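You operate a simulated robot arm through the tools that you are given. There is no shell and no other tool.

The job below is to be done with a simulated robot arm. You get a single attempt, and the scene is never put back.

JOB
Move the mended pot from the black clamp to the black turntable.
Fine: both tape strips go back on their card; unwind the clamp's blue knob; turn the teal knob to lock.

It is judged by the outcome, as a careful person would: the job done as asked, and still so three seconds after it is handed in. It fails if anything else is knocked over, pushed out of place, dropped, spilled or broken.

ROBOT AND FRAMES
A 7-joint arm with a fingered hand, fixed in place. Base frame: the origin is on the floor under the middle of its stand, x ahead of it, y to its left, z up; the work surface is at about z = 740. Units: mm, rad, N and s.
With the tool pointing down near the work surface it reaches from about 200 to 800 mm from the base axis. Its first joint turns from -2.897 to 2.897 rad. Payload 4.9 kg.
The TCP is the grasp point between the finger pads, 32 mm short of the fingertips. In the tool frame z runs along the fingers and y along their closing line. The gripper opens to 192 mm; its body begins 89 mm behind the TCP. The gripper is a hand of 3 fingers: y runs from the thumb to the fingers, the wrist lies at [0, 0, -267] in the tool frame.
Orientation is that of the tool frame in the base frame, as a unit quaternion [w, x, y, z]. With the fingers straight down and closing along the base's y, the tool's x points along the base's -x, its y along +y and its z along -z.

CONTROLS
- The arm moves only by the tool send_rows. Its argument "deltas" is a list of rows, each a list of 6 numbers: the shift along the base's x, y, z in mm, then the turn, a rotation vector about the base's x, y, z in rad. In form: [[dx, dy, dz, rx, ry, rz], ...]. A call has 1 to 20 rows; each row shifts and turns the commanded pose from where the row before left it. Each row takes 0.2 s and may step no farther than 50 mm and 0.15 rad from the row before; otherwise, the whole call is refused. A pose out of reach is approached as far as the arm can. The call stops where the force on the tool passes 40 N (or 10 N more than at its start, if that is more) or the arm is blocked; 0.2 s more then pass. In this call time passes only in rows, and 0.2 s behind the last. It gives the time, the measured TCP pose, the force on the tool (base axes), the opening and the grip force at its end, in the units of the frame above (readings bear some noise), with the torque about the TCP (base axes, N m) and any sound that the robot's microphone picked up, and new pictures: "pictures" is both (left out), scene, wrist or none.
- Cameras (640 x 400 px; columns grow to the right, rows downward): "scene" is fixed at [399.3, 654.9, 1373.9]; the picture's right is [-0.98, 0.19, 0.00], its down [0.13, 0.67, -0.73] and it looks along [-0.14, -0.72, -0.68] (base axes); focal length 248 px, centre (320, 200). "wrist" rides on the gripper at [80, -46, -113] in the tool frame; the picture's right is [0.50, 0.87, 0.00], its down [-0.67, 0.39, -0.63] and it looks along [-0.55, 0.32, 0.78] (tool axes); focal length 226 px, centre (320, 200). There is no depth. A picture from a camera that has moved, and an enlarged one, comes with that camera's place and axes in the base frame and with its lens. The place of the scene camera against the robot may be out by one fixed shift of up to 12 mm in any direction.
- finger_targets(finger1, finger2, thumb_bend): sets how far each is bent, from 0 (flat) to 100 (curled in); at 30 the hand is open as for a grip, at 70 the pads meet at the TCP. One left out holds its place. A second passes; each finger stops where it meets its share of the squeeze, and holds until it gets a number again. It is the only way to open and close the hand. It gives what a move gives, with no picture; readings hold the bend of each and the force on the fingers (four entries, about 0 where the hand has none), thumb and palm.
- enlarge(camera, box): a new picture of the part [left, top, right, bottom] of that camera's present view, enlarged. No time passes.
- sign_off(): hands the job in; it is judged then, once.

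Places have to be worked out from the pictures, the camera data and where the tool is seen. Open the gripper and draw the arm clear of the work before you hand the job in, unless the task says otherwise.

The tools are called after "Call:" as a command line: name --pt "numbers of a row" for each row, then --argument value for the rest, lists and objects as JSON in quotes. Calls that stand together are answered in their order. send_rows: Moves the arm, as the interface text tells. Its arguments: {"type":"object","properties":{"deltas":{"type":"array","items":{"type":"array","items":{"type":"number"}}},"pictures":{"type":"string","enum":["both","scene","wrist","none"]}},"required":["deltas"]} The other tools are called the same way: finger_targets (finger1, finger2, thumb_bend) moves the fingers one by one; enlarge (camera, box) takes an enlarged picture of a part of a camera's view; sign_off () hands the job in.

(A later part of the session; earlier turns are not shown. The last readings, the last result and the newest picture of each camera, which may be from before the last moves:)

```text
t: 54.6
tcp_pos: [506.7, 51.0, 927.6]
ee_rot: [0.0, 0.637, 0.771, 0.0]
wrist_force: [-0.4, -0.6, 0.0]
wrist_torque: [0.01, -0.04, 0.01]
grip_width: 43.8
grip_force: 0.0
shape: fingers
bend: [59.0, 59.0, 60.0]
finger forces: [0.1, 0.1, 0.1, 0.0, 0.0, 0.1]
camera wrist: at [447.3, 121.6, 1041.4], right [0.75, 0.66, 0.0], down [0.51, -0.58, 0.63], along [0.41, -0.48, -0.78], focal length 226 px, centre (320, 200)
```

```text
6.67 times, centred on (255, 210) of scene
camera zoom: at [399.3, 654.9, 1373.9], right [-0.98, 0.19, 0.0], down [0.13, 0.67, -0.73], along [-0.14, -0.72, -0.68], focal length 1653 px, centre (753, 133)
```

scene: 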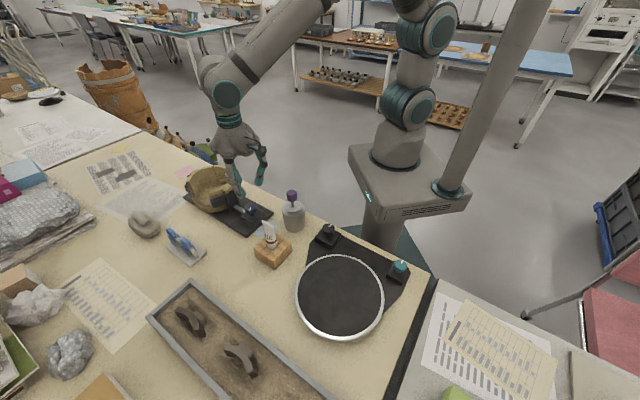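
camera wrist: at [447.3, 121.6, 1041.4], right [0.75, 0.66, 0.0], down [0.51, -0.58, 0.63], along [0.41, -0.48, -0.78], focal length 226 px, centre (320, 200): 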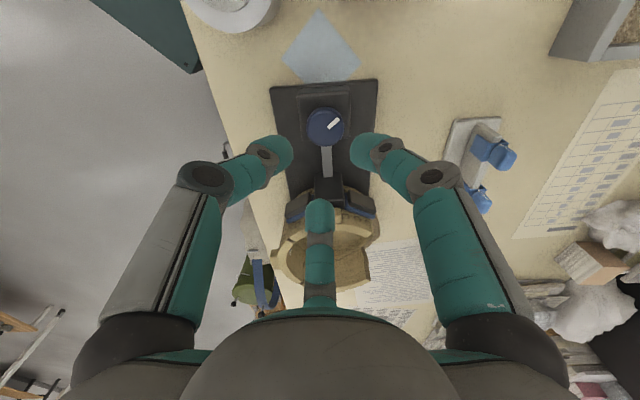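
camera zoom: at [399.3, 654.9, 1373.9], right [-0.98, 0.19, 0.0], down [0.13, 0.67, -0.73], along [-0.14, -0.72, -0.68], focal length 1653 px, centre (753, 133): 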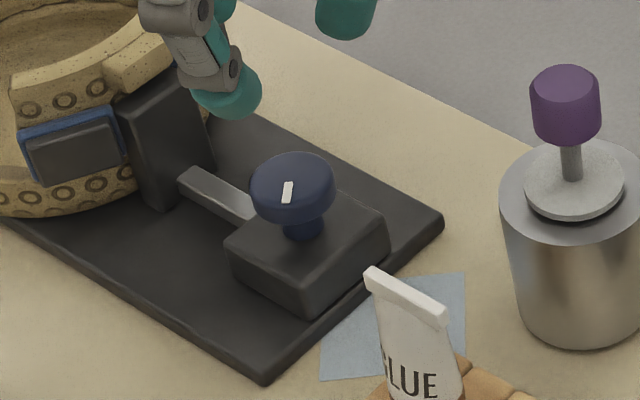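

The knob's head centres at about (510.4,56.6,804), radius about 20, and the block top lies at z=779.5. I open to 54, centre over the knob and descend partway.

Call:
finger_targets --finger1 54 --finger2 54 --thumb_bend 54

Call:
send_rows --pt "1 1 -15 0 0 0" --pt "1 1 -20 0 0 0" --pt "0 0 -20 0 0 0" --pt "0 0 -12 0 0 0" --pt "0 0 0 0 0 0" --pictures "none"

Call:
enlarge --camera "wrist" --box '[240, 100, 400, 220]'

Call:
enlarge --camera "scene" --box '[205, 150, 305, 240]'

```text
t: 55.6
tcp_pos: [507.1, 52.4, 928.8]
ee_rot: [0.001, 0.635, 0.773, 0.0]
wrist_force: [0.1, -1.0, -0.2]
wrist_torque: [-0.01, 0.01, 0.03]
grip_width: 67.0
grip_force: 0.0
shape: fingers
bend: [54.0, 54.0, 54.0]
finger forces: [0.0, 0.0, 0.0, 0.0, 0.2, 0.0]
```

```text
t: 56.8
tcp_pos: [509.5, 56.4, 860.4]
ee_rot: [0.0, 0.635, 0.772, 0.0]
wrist_force: [0.2, -0.5, -0.1]
wrist_torque: [0.0, -0.04, 0.01]
grip_width: 66.4
grip_force: 0.2
shape: fingers
bend: [54.0, 54.0, 54.0]
finger forces: [0.0, 0.0, 0.0, 0.1, 0.0, 0.1]
```

```text
3.33 times, centred on (320, 160) of wrist
camera zoom: at [450.2, 126.4, 973.5], right [0.75, 0.66, 0.0], down [0.51, -0.58, 0.63], along [0.42, -0.48, -0.78], focal length 754 px, centre (320, 333)
```

zoom: 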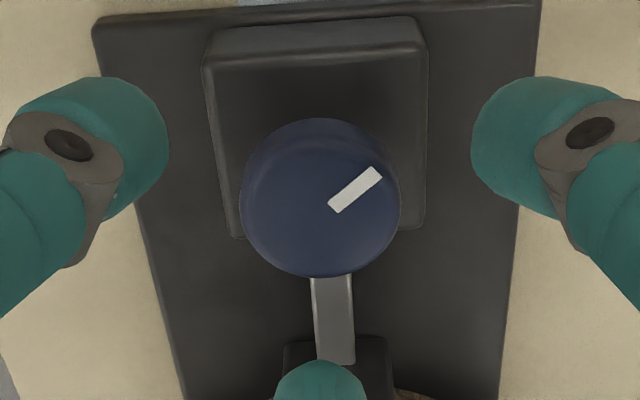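

```text
4.44 times, centred on (255, 195) of scene
camera zoom: at [399.3, 654.9, 1373.9], right [-0.98, 0.19, 0.0], down [0.13, 0.67, -0.73], along [-0.14, -0.72, -0.68], focal length 1102 px, centre (609, 222)
```

zoom: 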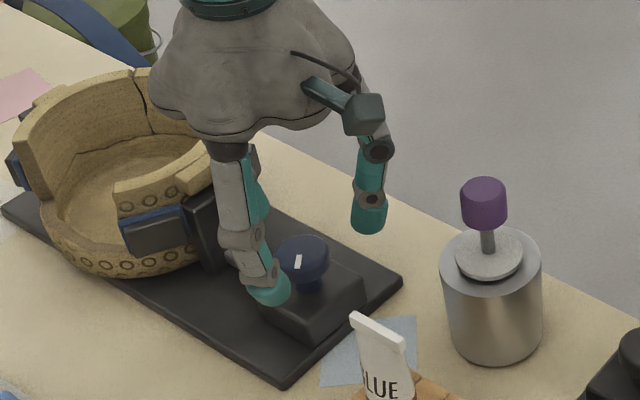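

The knob is centred under the hand, and I judge the jaw post at about 91 mm from the knob axis, beyond the fingers' sweep. I descend to TCP z of about 828 and close on the knob.

Call:
send_rows --pt "0 0 -12 0 0 0" --pt "0 0 -12 0 0 0" --pt "0 0 -8 0 0 0" --pictures "none"

Call:
enlarge --camera "scene" --box '[215, 165, 295, 235]'

Call:
finger_targets --finger1 59 --finger2 59 --thumb_bend 59

Call:
enlarge --camera "wrist" --box '[240, 100, 400, 220]'

```text
t: 57.6
tcp_pos: [509.8, 54.6, 828.8]
ee_rot: [0.0, 0.636, 0.772, -0.001]
wrist_force: [-0.3, 0.6, -0.7]
wrist_torque: [-0.01, 0.05, -0.03]
grip_width: 66.6
grip_force: 0.2
shape: fingers
bend: [54.0, 54.0, 54.0]
finger forces: [0.0, 0.0, 0.0, 0.0, 0.1, 0.0]
```

```text
5.71 times, centred on (255, 200) of scene
camera zoom: at [399.3, 654.9, 1373.9], right [-0.98, 0.19, 0.0], down [0.13, 0.67, -0.73], along [-0.14, -0.72, -0.68], focal length 1417 px, centre (691, 200)
```

zoom: 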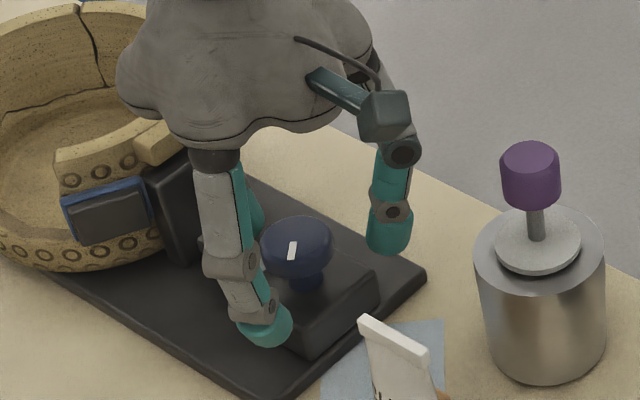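

```text
t: 58.6
tcp_pos: [510.1, 55.1, 829.0]
ee_rot: [-0.001, 0.635, 0.772, 0.0]
wrist_force: [-0.1, 0.3, 0.4]
wrist_torque: [0.0, 0.01, 0.03]
grip_width: 46.6
grip_force: 0.1
shape: fingers
bend: [59.0, 59.0, 59.0]
finger forces: [0.0, 0.0, 0.1, 0.1, 0.0, 0.0]
```

```text
3.33 times, centred on (320, 160) of wrist
camera zoom: at [451.2, 125.4, 941.6], right [0.75, 0.66, 0.0], down [0.51, -0.58, 0.63], along [0.42, -0.48, -0.78], focal length 754 px, centre (320, 333)
```

zoom: 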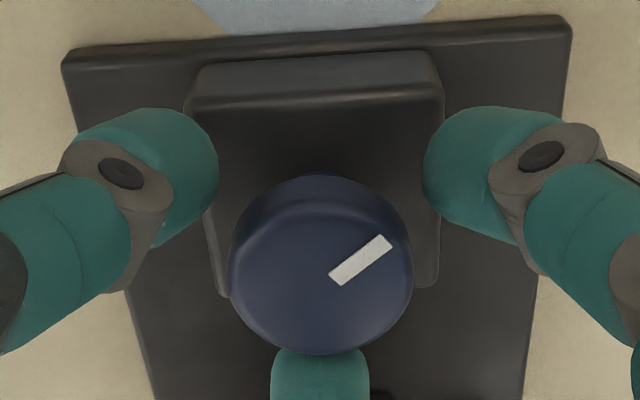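

The tips sit slightly low against the block's top (about 3 mm clearance). I raise 6 mm so that they meet the head's middle, then close gently.

Call:
send_rows --pt "0.3 0.8 6 0 0 0" --pictures "none"

Call:
finger_targets --finger1 63 --finger2 63 --thumb_bend 63

Call:
enlarge --camera "wrist" --box '[240, 100, 400, 220]'

Call:
enlarge --camera "scene" --box '[215, 165, 295, 235]'

```text
t: 59.0
tcp_pos: [510.8, 57.3, 835.8]
ee_rot: [0.0, 0.635, 0.772, 0.0]
wrist_force: [-1.1, 0.2, -0.9]
wrist_torque: [-0.03, 0.02, -0.03]
grip_width: 46.6
grip_force: 0.1
shape: fingers
bend: [59.0, 59.0, 59.0]
finger forces: [0.0, 0.0, 0.1, 0.0, 0.0, 0.1]
```

```text
t: 60.0
tcp_pos: [510.9, 56.8, 835.0]
ee_rot: [0.0, 0.635, 0.772, 0.0]
wrist_force: [0.1, -0.4, -0.3]
wrist_torque: [-0.03, 0.0, 0.02]
grip_width: 32.8
grip_force: 1.6
shape: fingers
bend: [62.0, 62.0, 62.0]
finger forces: [0.7, 1.4, 0.1, 0.0, 1.7, 0.0]
```

```text
3.33 times, centred on (320, 160) of wrist
camera zoom: at [451.3, 126.7, 948.0], right [0.75, 0.66, 0.0], down [0.51, -0.58, 0.63], along [0.41, -0.48, -0.78], focal length 754 px, centre (320, 333)
```

zoom: 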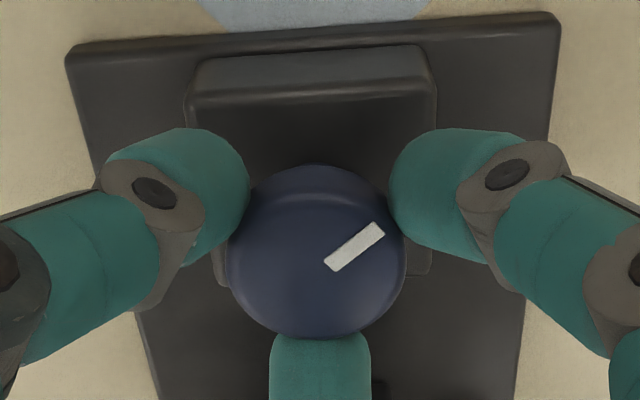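

```text
5.71 times, centred on (255, 200) of scene
camera zoom: at [399.3, 654.9, 1373.9], right [-0.98, 0.19, 0.0], down [0.13, 0.67, -0.73], along [-0.14, -0.72, -0.68], focal length 1417 px, centre (691, 200)
```

zoom: 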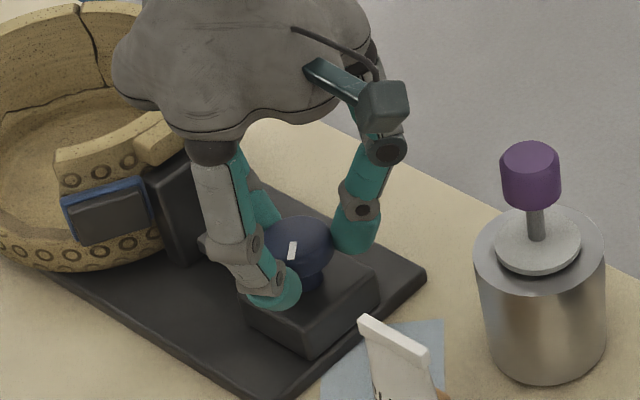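

All three fingers touch the knob evenly. I tighten and turn counter-clockwise (seen from above) a little to test the direction and the resistance.

Call:
finger_targets --finger1 70 --finger2 70 --thumb_bend 70

Call:
send_rows --pt "0 0 0 0 0 0.08" --pt "0 0 0 0 0 0.1" --pt "0 0 0 0 0 0.1" --pt "0 0 0 0 0 0.1" --pictures "none"

Call:
enlarge --camera "wrist" --box '[240, 100, 400, 220]'

Call:
enlarge --camera "scene" --box '[215, 165, 295, 235]'

```text
t: 61.0
tcp_pos: [510.2, 56.3, 835.6]
ee_rot: [0.0, 0.635, 0.772, -0.001]
wrist_force: [-4.5, -1.5, 1.6]
wrist_torque: [-0.06, 0.12, -0.04]
grip_width: 30.0
grip_force: 16.7
shape: fingers
bend: [63.0, 63.0, 64.0]
finger forces: [8.6, 9.8, 0.1, 0.1, 14.6, 0.1]
```

```text
t: 62.0
tcp_pos: [510.1, 57.0, 834.7]
ee_rot: [-0.001, 0.477, 0.879, -0.001]
wrist_force: [-7.4, -0.8, 0.8]
wrist_torque: [-0.03, 0.27, -0.11]
grip_width: 30.1
grip_force: 17.0
shape: fingers
bend: [64.0, 63.0, 64.0]
finger forces: [8.4, 9.4, 0.0, 0.0, 16.2, 0.0]
```

```text
3.33 times, centred on (320, 160) of wrist
camera zoom: at [429.4, 99.4, 948.1], right [0.45, 0.89, 0.0], down [0.69, -0.35, 0.63], along [0.56, -0.29, -0.78], focal length 754 px, centre (320, 333)
```

zoom: 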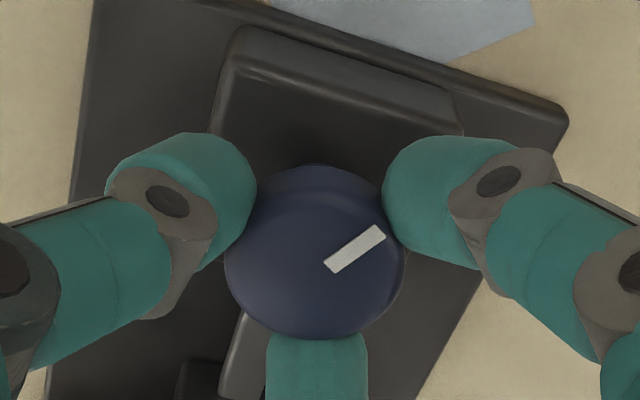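

```text
5.71 times, centred on (255, 200) of scene
camera zoom: at [399.3, 654.9, 1373.9], right [-0.98, 0.19, 0.0], down [0.13, 0.67, -0.73], along [-0.14, -0.72, -0.68], focal length 1417 px, centre (691, 200)
```

zoom: 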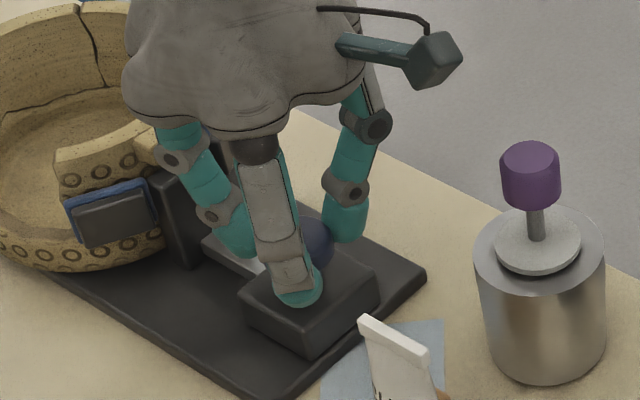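

The knob turns with the hand (the mark stays fixed in the wrist view) at low torque, and the jaw seems to creep away from the pot. I continue the same way and watch the jaw.

Call:
send_rows --pt "0 0 0 0 0 0.12" --pt "0 0 0 0 0 0.12" --pt "0 0 0 0 0 0.12" --pt "0 0 0 0 0 0.12" --pt "0 0 0 0 0 0.12" --pt "0 0 0 0 0 0.12" --pictures "none"

Call:
enlarge --camera "wrist" --box '[160, 60, 480, 260]'

Call:
enlarge --camera "scene" --box '[180, 150, 280, 230]'

```text
t: 63.4
tcp_pos: [510.1, 57.7, 835.4]
ee_rot: [0.0, 0.136, 0.991, 0.0]
wrist_force: [-12.3, -10.2, 5.5]
wrist_torque: [-0.42, 0.36, -0.14]
grip_width: 30.6
grip_force: 18.7
shape: fingers
bend: [64.0, 63.0, 63.0]
finger forces: [9.2, 8.0, 0.1, 0.0, 20.3, 0.0]
```

```text
2.00 times, centred on (320, 160) of wrist
camera zoom: at [422.6, 35.7, 947.9], right [-0.25, 0.97, 0.0], down [0.75, 0.19, 0.63], along [0.61, 0.16, -0.78], focal length 452 px, centre (320, 280)
```

zoom: 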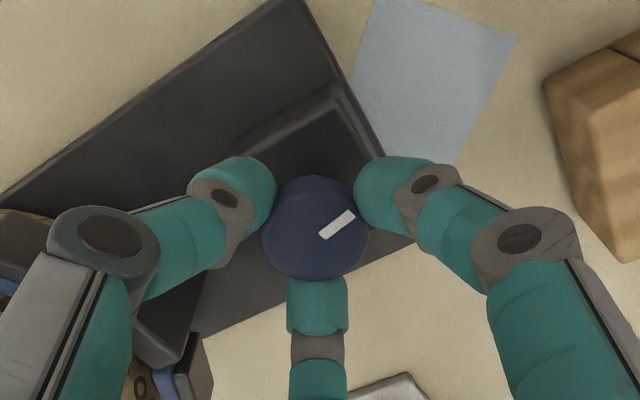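

```text
5.00 times, centred on (230, 190) of scene
camera zoom: at [399.3, 654.9, 1373.9], right [-0.98, 0.19, 0.0], down [0.13, 0.67, -0.73], along [-0.14, -0.72, -0.68], focal length 1240 px, centre (770, 250)
```

zoom: 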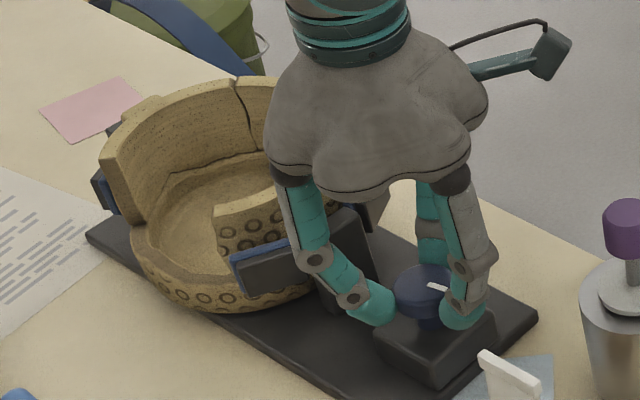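

The pad has opened a visible gap to the pot, so this direction unwinds. A side force has built up since the hand is about 1 mm off the knob's axis; I ease the hand over and go on turning.

Call:
send_rows --pt "-1 -0.8 0 0 0 0" --pt "0 0 0 0 0 0.12" --pt "0 0 0 0 0 0.12" --pt "0 0 0 0 0 0.12" --pictures "none"

Call:
enlarge --camera "scene" --box '[180, 150, 280, 230]'

Call:
enlarge --camera "wrist" --box '[160, 60, 480, 260]'

```text
t: 64.4
tcp_pos: [510.4, 56.1, 835.4]
ee_rot: [0.001, -0.042, 0.999, 0.0]
wrist_force: [-8.8, -6.5, 1.0]
wrist_torque: [-0.23, 0.22, -0.13]
grip_width: 30.6
grip_force: 17.2
shape: fingers
bend: [64.0, 63.0, 63.0]
finger forces: [10.3, 9.0, 0.0, 0.0, 15.4, 0.0]
```

```text
5.00 times, centred on (230, 190) of scene
camera zoom: at [399.3, 654.9, 1373.9], right [-0.98, 0.19, 0.0], down [0.13, 0.67, -0.73], along [-0.14, -0.72, -0.68], focal length 1240 px, centre (770, 250)
```

zoom: 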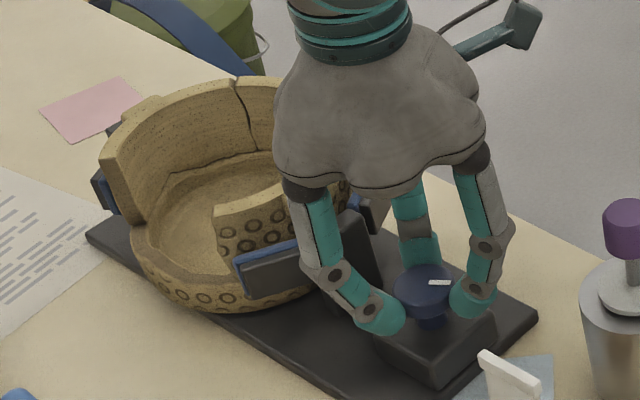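

```text
2.00 times, centred on (320, 160) of wrist
camera zoom: at [435.7, 4.5, 948.0], right [-0.57, 0.82, 0.0], down [0.64, 0.44, 0.63], along [0.52, 0.36, -0.78], focal length 452 px, centre (320, 280)
```

zoom: 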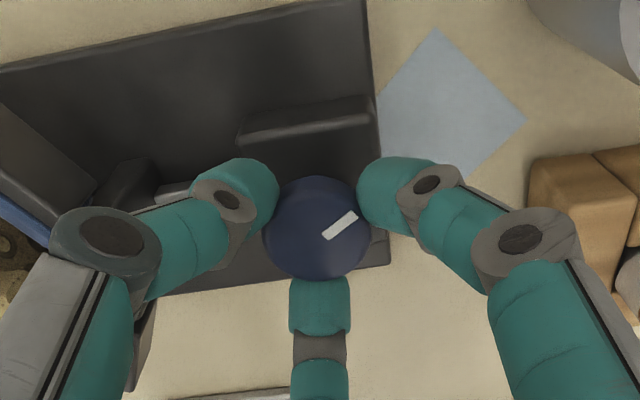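

The knob has turned about 84° and the jaw has retracted well; no sound or stop yet. I turn a bit further, to where the thumb still clears the jaw, then let go and lift for a fresh grip.

Call:
send_rows --pt "-0.7 -0.6 0 0 0 0.06" --pt "0 0 0 0 0 0.1" --pictures "none"

Call:
enlarge --camera "wrist" --box '[160, 60, 480, 260]'

Call:
finger_targets --finger1 58 --finger2 58 --thumb_bend 58

Call:
send_rows --pt "0 0 10 0 0 0" --pt "0 0 20 0 0 0" --pt "0 0 25 0 0 0" --pictures "both"

Call:
enlarge --camera "scene" --box '[180, 150, 280, 230]'

```text
t: 65.0
tcp_pos: [509.6, 55.3, 834.2]
ee_rot: [0.001, -0.122, 0.993, -0.001]
wrist_force: [-1.2, -5.8, -1.2]
wrist_torque: [-0.2, 0.09, -0.12]
grip_width: 30.5
grip_force: 16.4
shape: fingers
bend: [64.0, 63.0, 63.0]
finger forces: [8.0, 10.4, 0.0, 0.0, 14.6, 0.0]
```

```text
2.00 times, centred on (320, 160) of wrist
camera zoom: at [444.0, -7.5, 948.0], right [-0.69, 0.72, 0.0], down [0.56, 0.54, 0.63], along [0.46, 0.44, -0.77], focal length 452 px, centre (320, 280)
```

zoom: 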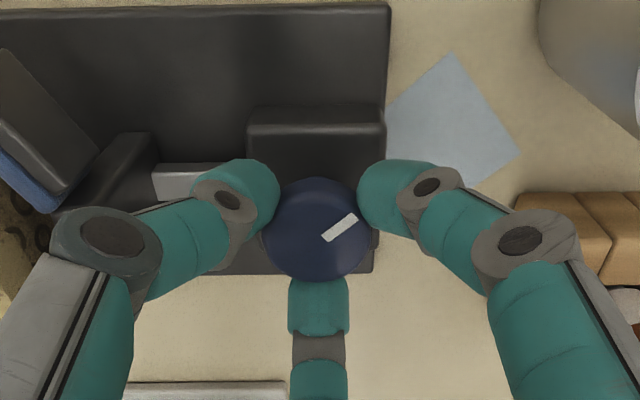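

```text
t: 66.0
tcp_pos: [508.1, 56.0, 834.1]
ee_rot: [0.0, -0.122, 0.993, 0.0]
wrist_force: [0.9, -0.4, -0.9]
wrist_torque: [0.04, 0.01, 0.05]
grip_width: 53.9
grip_force: 0.0
shape: fingers
bend: [57.0, 57.0, 57.0]
finger forces: [0.1, 0.1, 0.0, 0.0, 0.0, 0.0]
```

```text
t: 66.8
tcp_pos: [507.3, 57.4, 892.2]
ee_rot: [0.0, -0.122, 0.993, 0.001]
wrist_force: [0.3, 0.4, 0.4]
wrist_torque: [-0.01, -0.03, -0.01]
grip_width: 53.8
grip_force: 0.0
shape: fingers
bend: [57.0, 57.0, 57.0]
finger forces: [0.0, 0.0, 0.0, 0.0, 0.0, 0.1]
camera wrist: at [443.3, -5.8, 1004.3], right [-0.69, 0.72, 0.0], down [0.56, 0.54, 0.63], along [0.45, 0.44, -0.78], focal length 226 px, centre (320, 200)
```

scene: 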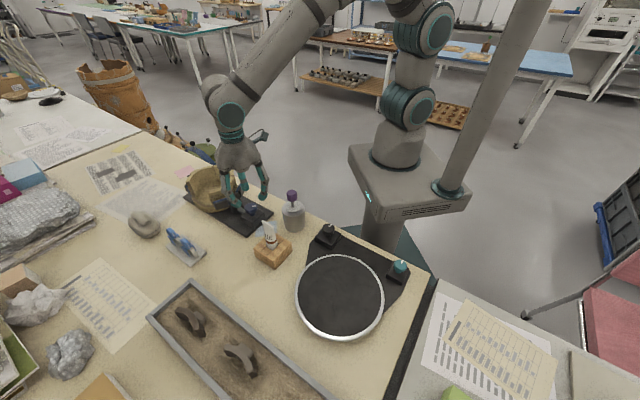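
wrist: 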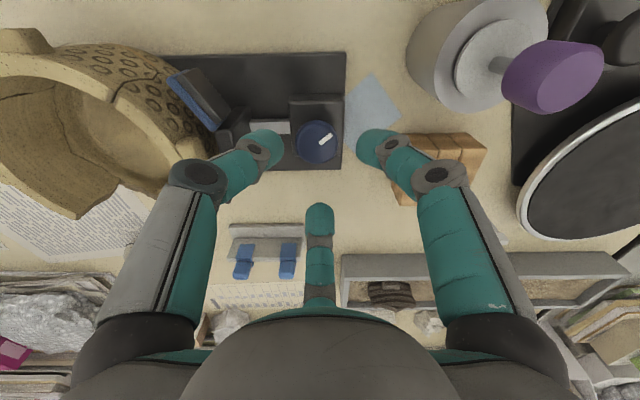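

```text
5.00 times, centred on (230, 190) of scene
camera zoom: at [399.3, 654.9, 1373.9], right [-0.98, 0.19, 0.0], down [0.13, 0.67, -0.73], along [-0.14, -0.72, -0.68], focal length 1240 px, centre (770, 250)
```

zoom: 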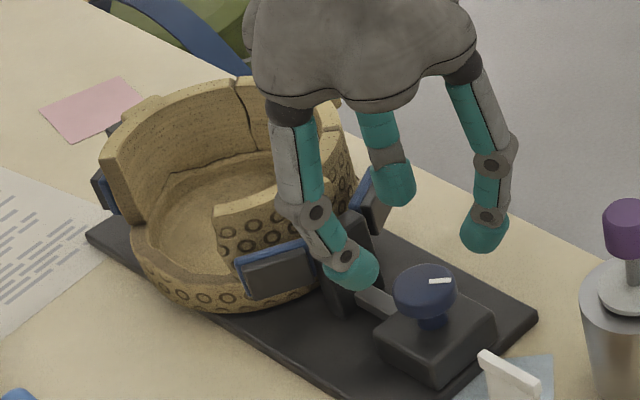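

The jaw has moved back and the pads stand off the pot. I enlarge the clamp in the wrist view to measure the gap.

Call:
enlarge --camera "wrist" --box '[140, 40, 380, 190]'

Call:
enlarge --camera "wrist" --box '[270, 90, 360, 180]'

```text
2.67 times, centred on (260, 115) of wrist
camera zoom: at [443.3, -5.8, 1004.3], right [-0.69, 0.72, 0.0], down [0.56, 0.54, 0.63], along [0.45, 0.44, -0.78], focal length 603 px, centre (480, 427)
```

zoom: 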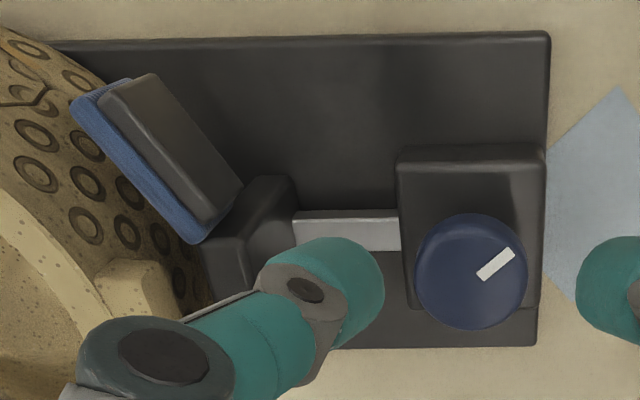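

```text
4.44 times, centred on (315, 135) of wrist
camera zoom: at [443.3, -5.8, 1004.3], right [-0.69, 0.72, 0.0], down [0.56, 0.54, 0.63], along [0.45, 0.44, -0.78], focal length 1005 px, centre (342, 489)
```

zoom: 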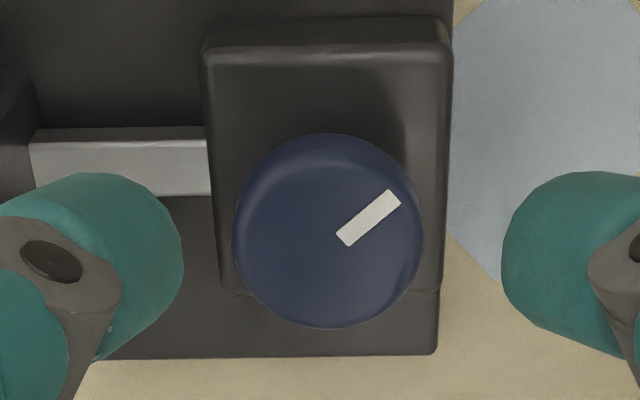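

The gap is about 17 mm of retraction for 93° of turning. I swing the hand back 64° above the knob for a second stroke.

Call:
send_rows --pt "0 0 0 0 0 -0.14" --pt "0 0 0 0 0 -0.14" --pt "0 0 0 0 0 -0.14" --pt "0 0 0 0 0 -0.14" --pt "0 0 0 0 0 -0.14" --pt "0 0 0 0 0 -0.14" --pt "0 0 0 0 0 -0.14" --pt "0 0 -15 0 0 -0.14" --pt "0 0 -15 0 0 0" --pt "0 0 0 0 0 0" --pictures "none"

Call:
enlarge --camera "wrist" --box '[200, 60, 440, 220]'

```text
t: 69.0
tcp_pos: [508.2, 57.4, 858.3]
ee_rot: [0.0, 0.424, 0.906, 0.001]
wrist_force: [0.0, -0.1, 0.2]
wrist_torque: [-0.02, 0.02, -0.03]
grip_width: 54.1
grip_force: 0.1
shape: fingers
bend: [57.0, 57.0, 57.0]
finger forces: [0.0, 0.1, 0.1, 0.0, 0.1, 0.0]
```

```text
2.50 times, centred on (320, 140) of wrist
camera zoom: at [423.9, 89.7, 971.9], right [0.35, 0.94, 0.0], down [0.73, -0.27, 0.63], along [0.59, -0.22, -0.78], focal length 565 px, centre (320, 350)
```

zoom: 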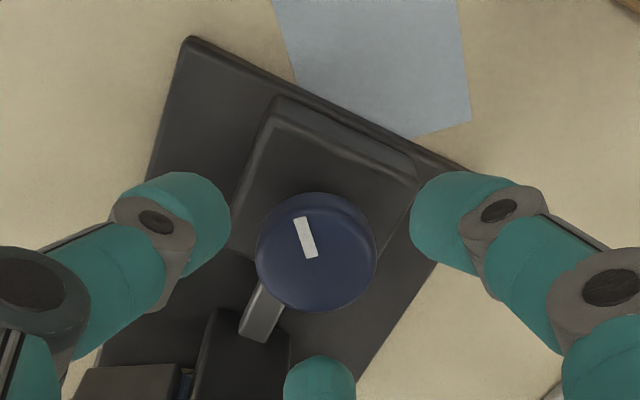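

The knob is within 2 mm of the hand's axis. I adjust, descend and grip for the second stroke.

Call:
send_rows --pt "0.7 -0.7 -10 0 0 0" --pt "0 0 -10 0 0 0" --pt "0 0 -5 0 0 0" --pictures "none"

Call:
finger_targets --finger1 63 --finger2 63 --thumb_bend 63

Call:
finger_targets --finger1 70 --finger2 70 --thumb_bend 70

Call:
send_rows --pt "0 0 0 0 0 0.1" --pt "0 0 0 0 0 0.12" --pt "0 0 0 0 0 0.12" --pt "0 0 0 0 0 0.12" --pictures "none"

Call:
enlarge --camera "wrist" --box '[200, 60, 440, 220]'

Call:
enlarge --camera "scene" --box '[180, 150, 280, 230]'

```text
t: 69.8
tcp_pos: [508.9, 55.9, 833.6]
ee_rot: [0.001, 0.424, 0.906, 0.001]
wrist_force: [-0.4, 0.2, 0.4]
wrist_torque: [-0.01, 0.0, 0.02]
grip_width: 53.8
grip_force: 0.1
shape: fingers
bend: [57.0, 57.0, 57.0]
finger forces: [0.0, 0.1, 0.0, 0.0, 0.0, 0.1]
```

```text
t: 70.8
tcp_pos: [508.5, 56.1, 834.1]
ee_rot: [0.0, 0.424, 0.906, 0.0]
wrist_force: [0.4, -1.4, -1.5]
wrist_torque: [-0.05, -0.01, 0.02]
grip_width: 32.5
grip_force: 1.9
shape: fingers
bend: [62.0, 61.0, 62.0]
finger forces: [0.5, 1.8, 0.0, 0.0, 1.8, 0.1]
```

```text
t: 71.8
tcp_pos: [509.6, 57.3, 834.5]
ee_rot: [-0.001, 0.424, 0.906, 0.0]
wrist_force: [-3.8, -5.1, 0.7]
wrist_torque: [-0.18, 0.09, -0.01]
grip_width: 29.6
grip_force: 16.6
shape: fingers
bend: [63.0, 62.0, 64.0]
finger forces: [8.2, 10.0, 0.0, 0.1, 14.6, 0.0]
```

```text
t: 72.8
tcp_pos: [509.6, 55.7, 835.2]
ee_rot: [0.0, 0.206, 0.979, 0.0]
wrist_force: [-5.5, -3.5, -4.9]
wrist_torque: [-0.07, 0.18, -0.11]
grip_width: 30.2
grip_force: 15.5
shape: fingers
bend: [64.0, 62.0, 64.0]
finger forces: [8.3, 9.3, 0.0, 0.0, 13.1, 0.0]
```

```text
2.50 times, centred on (320, 140) of wrist
camera zoom: at [419.0, 46.3, 947.2], right [-0.11, 0.99, 0.0], down [0.77, 0.08, 0.63], along [0.63, 0.07, -0.78], focal length 565 px, centre (320, 350)
```

zoom: 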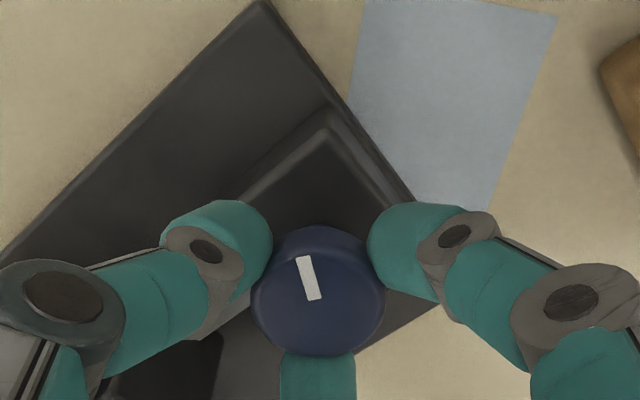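

```text
5.00 times, centred on (230, 190) of scene
camera zoom: at [399.3, 654.9, 1373.9], right [-0.98, 0.19, 0.0], down [0.13, 0.67, -0.73], along [-0.14, -0.72, -0.68], focal length 1240 px, centre (770, 250)
```

zoom: 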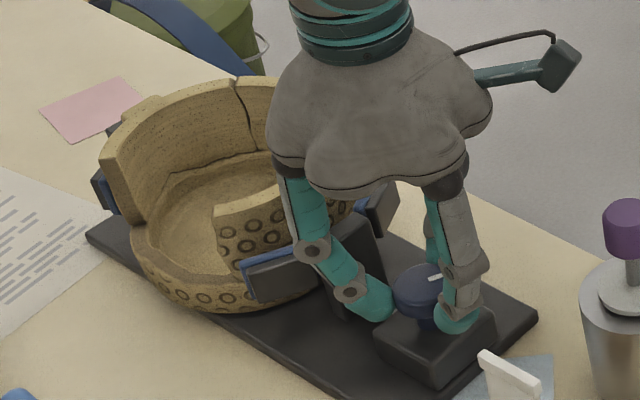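

It keeps turning freely and the jaw keeps retracting. I go on in the same stroke.

Call:
send_rows --pt "-0.4 -0.3 0 0 0 0.12" --pt "0 0 0 0 0 0.12" --pt "0 0 0 0 0 0.12" --pt "0 0 0 0 0 0.1" --pictures "none"

Call:
enlarge --camera "wrist" --box '[160, 60, 480, 260]'

Call:
enlarge --camera "scene" --box '[180, 150, 280, 230]'

```text
t: 73.8
tcp_pos: [509.7, 55.9, 835.3]
ee_rot: [0.0, -0.024, 1.0, 0.0]
wrist_force: [-4.8, -8.3, -3.9]
wrist_torque: [-0.25, 0.15, -0.16]
grip_width: 30.4
grip_force: 15.5
shape: fingers
bend: [64.0, 63.0, 64.0]
finger forces: [7.5, 9.2, 0.1, 0.0, 15.0, 0.0]
```

```text
2.00 times, centred on (320, 160) of wrist
camera zoom: at [432.7, 6.6, 947.2], right [-0.54, 0.84, 0.0], down [0.65, 0.42, 0.63], along [0.53, 0.34, -0.78], focal length 452 px, centre (320, 280)
```

zoom: 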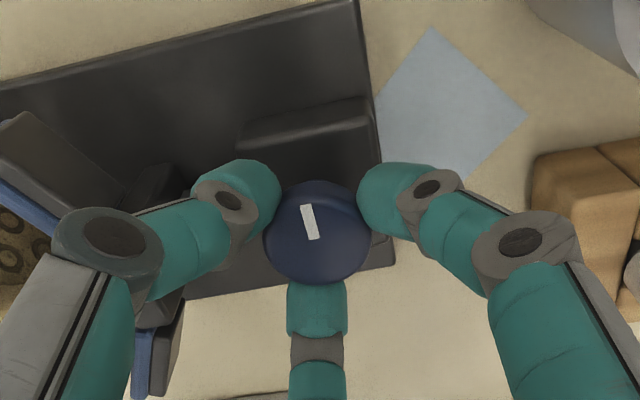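

```text
5.00 times, centred on (230, 190) of scene
camera zoom: at [399.3, 654.9, 1373.9], right [-0.98, 0.19, 0.0], down [0.13, 0.67, -0.73], along [-0.14, -0.72, -0.68], focal length 1240 px, centre (770, 250)
```

zoom: 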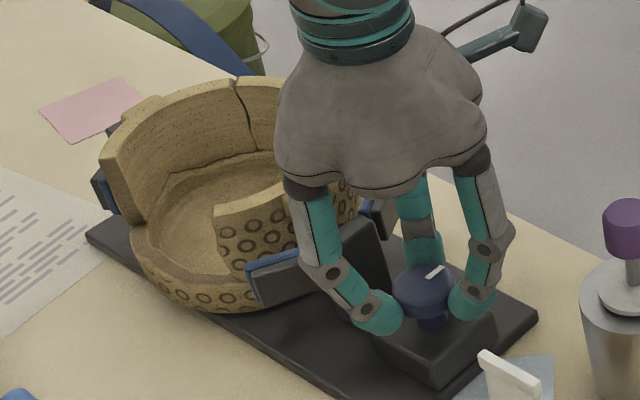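

The knob has now turned about 146° and the jaw is roughly 27 mm back, with the thumb getting near the jaw post. I release and lift to inspect.

Call:
finger_targets --finger1 58 --finger2 58 --thumb_bend 59

Call:
send_rows --pt "0 0 10 0 0 0" --pt "0 0 20 0 0 0" --pt "0 0 30 0 0 -0.1" --pt "0 0 0 0 0 -0.14" --pt "0 0 0 0 0 -0.14" --pt "0 0 0 0 0 -0.14" --pt "0 0 0 0 0 -0.14" --pt "0 0 0 0 0 -0.14" --pictures "both"

Call:
enlarge --camera "wrist" --box '[180, 80, 420, 230]'

Call:
enlarge --camera "scene" --box '[180, 160, 280, 235]'

```text
t: 74.8
tcp_pos: [509.8, 56.1, 834.8]
ee_rot: [0.0, -0.022, 1.0, 0.0]
wrist_force: [-0.7, 0.8, 0.2]
wrist_torque: [-0.03, 0.0, -0.01]
grip_width: 49.8
grip_force: 0.1
shape: fingers
bend: [57.0, 57.0, 59.0]
finger forces: [0.1, 0.0, 0.1, 0.1, 0.1, 0.1]
```

```text
t: 76.6
tcp_pos: [508.2, 55.0, 894.2]
ee_rot: [0.0, 0.37, 0.929, 0.0]
wrist_force: [0.1, -0.4, 0.1]
wrist_torque: [-0.03, -0.01, -0.02]
grip_width: 50.0
grip_force: 0.1
shape: fingers
bend: [57.0, 57.0, 59.0]
finger forces: [0.1, 0.0, 0.0, 0.0, 0.0, 0.0]
camera wrist: at [420.5, 77.1, 1006.8], right [0.23, 0.97, 0.0], down [0.75, -0.18, 0.63], along [0.61, -0.15, -0.78], focal length 226 px, centre (320, 200)
```

scene: 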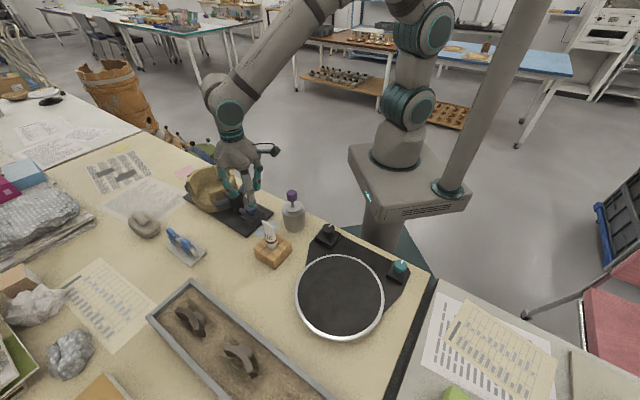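
wrist: 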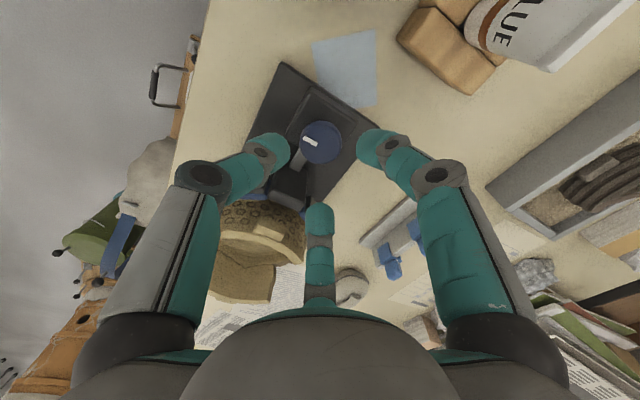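

```text
2.67 times, centred on (300, 155) of wrist
camera zoom: at [420.5, 77.1, 1006.8], right [0.23, 0.97, 0.0], down [0.75, -0.18, 0.63], along [0.61, -0.15, -0.78], focal length 603 px, centre (373, 320)
```

zoom: 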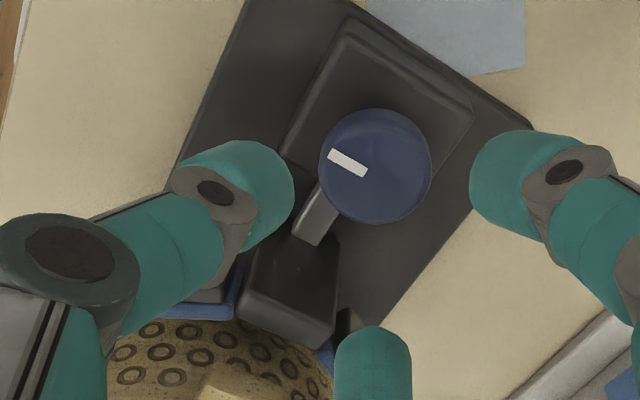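

```text
5.33 times, centred on (230, 198) of scene
camera zoom: at [399.3, 654.9, 1373.9], right [-0.98, 0.19, 0.0], down [0.13, 0.67, -0.73], along [-0.14, -0.72, -0.68], focal length 1322 px, centre (800, 213)
```

zoom: 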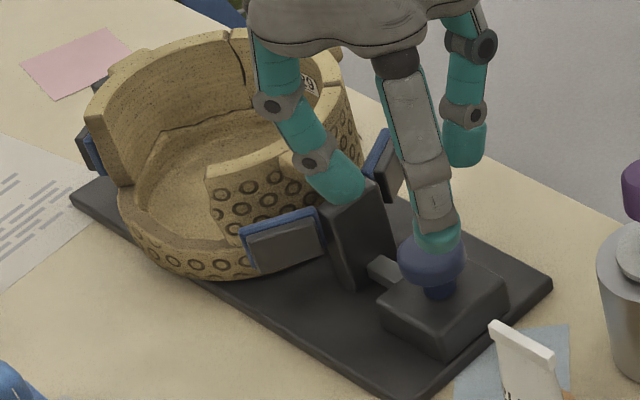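

The jaw post is now about 28 mm back and there is no stop yet. I take one more stroke from this yaw, where the fingers clear the post.

Call:
send_rows --pt "0 0.3 -20 0 0 0" --pt "0 0 -20 0 0 0" --pt "0 0 -12 0 0 0" --pt "0 0 -8 0 0 0" --pictures "none"

Call:
finger_targets --finger1 63 --finger2 63 --thumb_bend 63

Call:
finger_targets --finger1 70 --finger2 70 --thumb_bend 70

Call:
send_rows --pt "0 0 0 0 0 0.1" --pt "0 0 0 0 0 0.1" --pt "0 0 0 0 0 0.1" --pictures "none"

Call:
enlarge --camera "wrist" --box '[180, 80, 420, 230]'

```text
t: 77.6
tcp_pos: [508.6, 55.7, 835.6]
ee_rot: [0.0, 0.37, 0.929, 0.001]
wrist_force: [-0.2, 0.3, 0.1]
wrist_torque: [0.01, -0.03, -0.05]
grip_width: 49.8
grip_force: 0.0
shape: fingers
bend: [57.0, 57.0, 59.0]
finger forces: [0.0, 0.0, 0.0, 0.0, 0.0, 0.0]
```

```text
t: 78.6
tcp_pos: [509.2, 55.9, 836.6]
ee_rot: [0.0, 0.369, 0.929, -0.001]
wrist_force: [1.1, -0.7, -1.5]
wrist_torque: [-0.01, 0.0, 0.01]
grip_width: 33.0
grip_force: 1.7
shape: fingers
bend: [62.0, 61.0, 63.0]
finger forces: [0.9, 1.5, 0.0, 0.0, 1.0, 0.0]
```

```text
t: 79.6
tcp_pos: [508.2, 54.7, 836.0]
ee_rot: [0.0, 0.369, 0.929, 0.0]
wrist_force: [-3.4, -3.4, 0.2]
wrist_torque: [-0.09, 0.11, 0.01]
grip_width: 29.9
grip_force: 16.4
shape: fingers
bend: [63.0, 62.0, 64.0]
finger forces: [8.7, 9.7, 0.1, 0.0, 14.4, 0.1]
```

```text
t: 80.4
tcp_pos: [508.6, 55.6, 834.9]
ee_rot: [-0.001, 0.225, 0.974, -0.001]
wrist_force: [-7.7, -2.4, 7.4]
wrist_torque: [-0.08, 0.19, -0.36]
grip_width: 31.7
grip_force: 18.5
shape: fingers
bend: [64.0, 62.0, 64.0]
finger forces: [9.6, 11.1, 0.0, 0.0, 16.2, 0.1]
```

```text
2.67 times, centred on (300, 155) of wrist
camera zoom: at [417.6, 49.7, 947.8], right [-0.07, 1.0, 0.0], down [0.77, 0.05, 0.63], along [0.63, 0.04, -0.78], focal length 603 px, centre (373, 320)
```

zoom: 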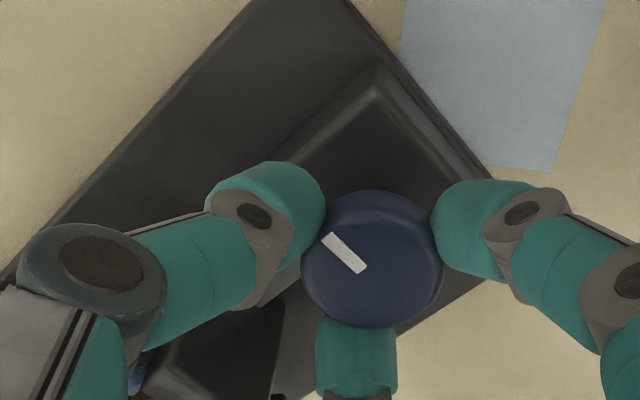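

The torque has jumped to -0.36 and the mark now slips relative to the hand: the knob has reached its end stop. The clamp is fully unwound, so I release and lift away.

Call:
finger_targets --finger1 57 --finger2 57 --thumb_bend 58

Call:
send_rows --pt "0 0 10 0 0 0" --pt "0 0 20 0 0 0" --pt "0 0 30 0 0 0" --pt "0 0 35 0 0 0" --pt "0 0 35 0 0 0" --pictures "both"

Call:
enlarge --camera "scene" --box '[180, 150, 280, 235]'

Call:
enlarge --camera "wrist" --box '[180, 80, 420, 230]'

```text
t: 81.4
tcp_pos: [508.6, 55.5, 835.4]
ee_rot: [0.0, 0.226, 0.974, 0.0]
wrist_force: [0.7, 0.1, -0.5]
wrist_torque: [0.0, -0.01, 0.01]
grip_width: 55.9
grip_force: 0.1
shape: fingers
bend: [56.0, 56.0, 57.0]
finger forces: [0.0, 0.1, 0.0, 0.1, 0.1, 0.0]
```

```text
t: 82.6
tcp_pos: [507.4, 58.1, 966.5]
ee_rot: [-0.001, 0.226, 0.974, -0.001]
wrist_force: [-0.4, 0.5, 0.4]
wrist_torque: [0.02, -0.01, 0.02]
grip_width: 56.1
grip_force: 0.0
shape: fingers
bend: [56.0, 56.0, 57.0]
finger forces: [0.0, 0.0, 0.0, 0.0, 0.1, 0.1]
camera wrist: at [416.4, 52.0, 1079.2], right [-0.07, 1.0, 0.0], down [0.77, 0.05, 0.63], along [0.63, 0.04, -0.78], focal length 226 px, centre (320, 200)
```

scene: 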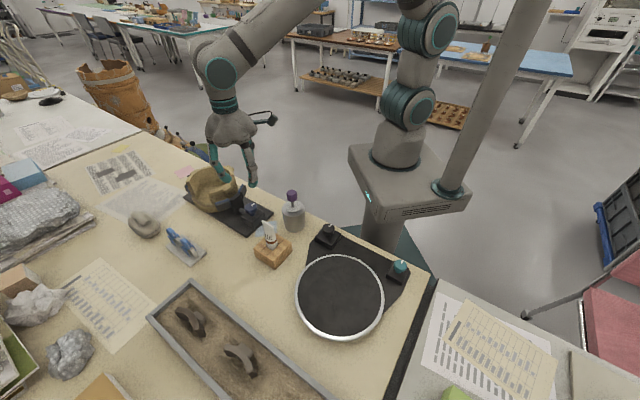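
wrist: 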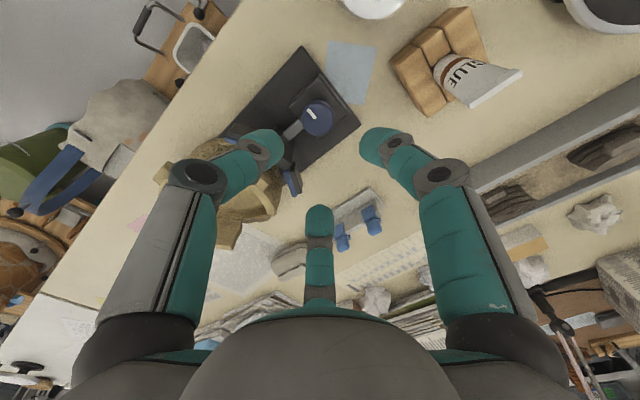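

```text
4.71 times, centred on (230, 192) of scene
camera zoom: at [399.3, 654.9, 1373.9], right [-0.98, 0.19, 0.0], down [0.13, 0.67, -0.73], along [-0.14, -0.72, -0.68], focal length 1167 px, centre (744, 235)
```

zoom: 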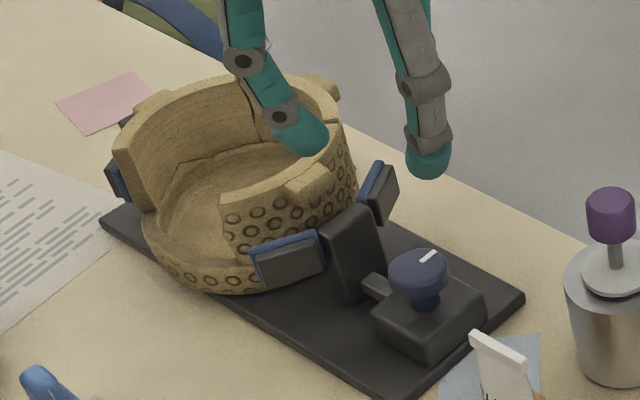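

```text
2.67 times, centred on (300, 155) of wrist
camera zoom: at [416.4, 52.0, 1079.2], right [-0.07, 1.0, 0.0], down [0.77, 0.05, 0.63], along [0.63, 0.04, -0.78], focal length 603 px, centre (373, 320)
```

zoom: 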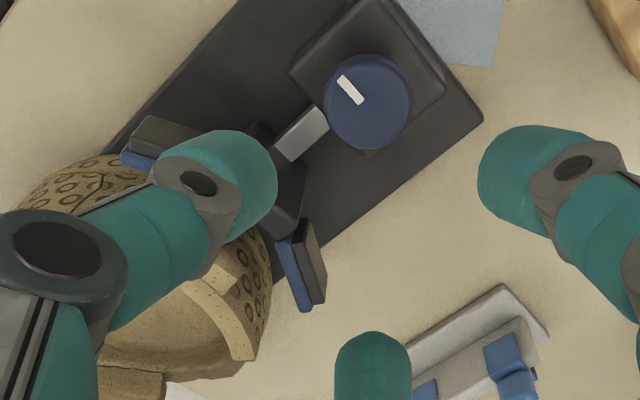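

The pot stands free in the opened clamp. Before moving it I lock the turntable, since the teal knob is easier to reach while the turntable is empty; I travel high over toward it.

Call:
send_rows --pt "-30 22 2 0 0 0.1" --pt "-30 22 2 0 0 0.1" --pt "-30 22 0 0 0 0.1" --pt "-30 22 0 0 0 0.1" --pt "-30 22 0 0 0 0.1" --pt "-30 22 0 0 0 0.1" --pt "-30 22 0 0 0 0.1" --pt "-30 22 0 0 0 0.1" --pt "-30 22 0 0 0 0.1" --pt "-30 22 0 0 0 0.1" --pt "-30 22 0 0 0 0.1" --pictures "both"

```text
t: 85.0
tcp_pos: [178.7, 299.3, 970.4]
ee_rot: [0.0, -0.317, 0.948, -0.001]
wrist_force: [0.6, -0.2, 0.2]
wrist_torque: [-0.06, -0.02, 0.0]
grip_width: 56.4
grip_force: 0.1
shape: fingers
bend: [56.0, 56.0, 57.0]
finger forces: [0.1, 0.0, 0.1, 0.0, 0.0, 0.1]
camera wrist: at [143.3, 214.9, 1083.0], right [-0.92, 0.39, 0.0], down [0.3, 0.71, 0.63], along [0.25, 0.58, -0.78], focal length 226 px, centre (320, 200)
```

scene: 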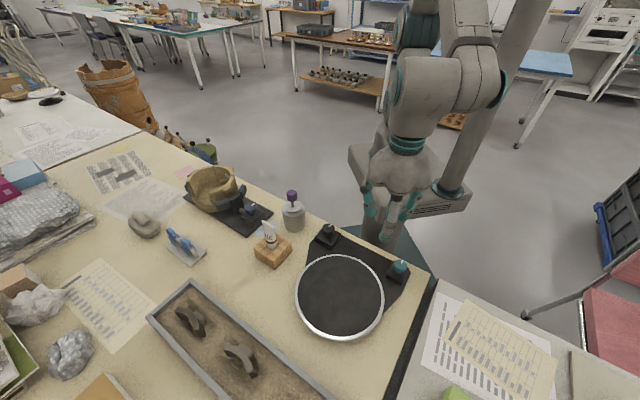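
wrist: 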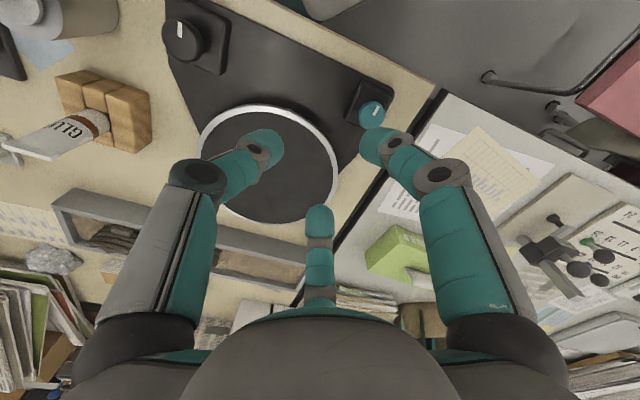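

Now I see the turntable and both its knobs well. I enlarge the teal knob, the black knob and the disc.

Call:
enlarge --camera "wrist" --box '[330, 70, 410, 140]'

Call:
enlarge --camera "wrist" --box '[150, 0, 250, 80]'

Call:
enlarge --camera "wrist" --box '[160, 60, 400, 230]'

Call:
enlarge --camera "scene" --box '[360, 240, 430, 295]'

```text
5.71 times, centred on (370, 105) of wrist
camera zoom: at [143.3, 214.9, 1083.0], right [-0.92, 0.39, 0.0], down [0.3, 0.71, 0.63], along [0.25, 0.58, -0.78], focal length 1292 px, centre (34, 743)
```

zoom: 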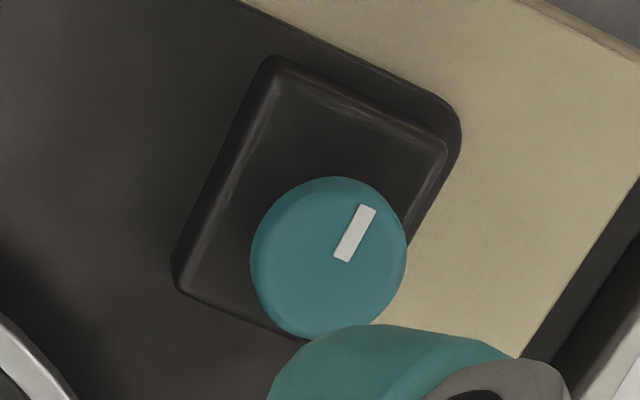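

```text
5.00 times, centred on (200, 40) of wrist
camera zoom: at [143.3, 214.9, 1083.0], right [-0.92, 0.39, 0.0], down [0.3, 0.71, 0.63], along [0.25, 0.58, -0.78], focal length 1130 px, centre (920, 1000)
```

zoom: 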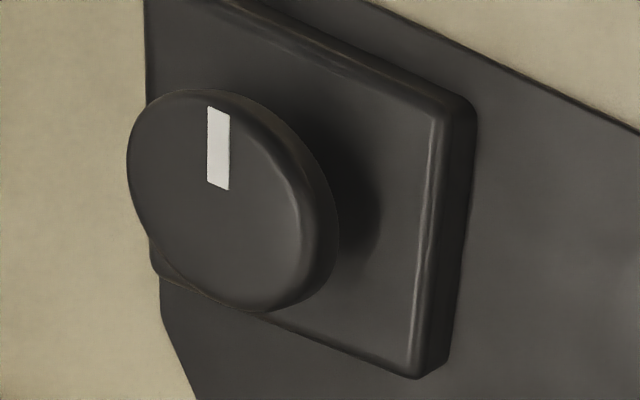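

```text
2.35 times, centred on (280, 145) of wrist
camera zoom: at [143.3, 214.9, 1083.0], right [-0.92, 0.39, 0.0], down [0.3, 0.71, 0.63], along [0.25, 0.58, -0.78], focal length 532 px, centre (414, 329)
```

zoom: 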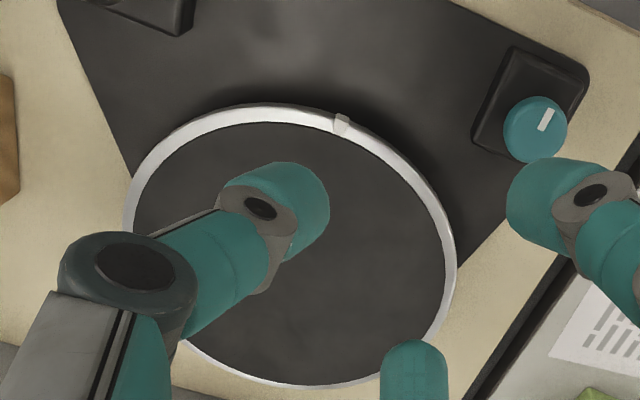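

```text
7.27 times, centred on (395, 268) of scene
camera zoom: at [399.3, 654.9, 1373.9], right [-0.98, 0.19, 0.0], down [0.13, 0.67, -0.73], along [-0.14, -0.72, -0.68], focal length 1803 px, centre (-226, -291)
```

zoom: 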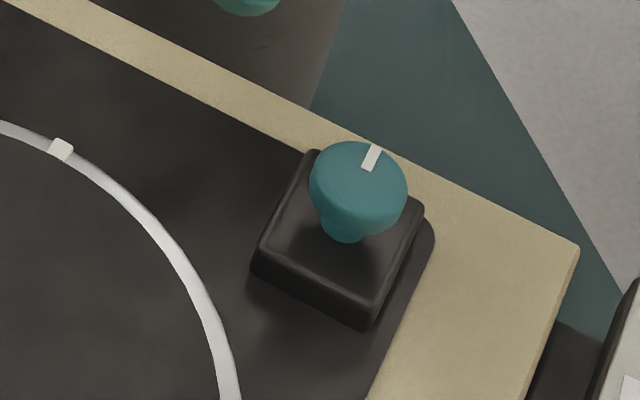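

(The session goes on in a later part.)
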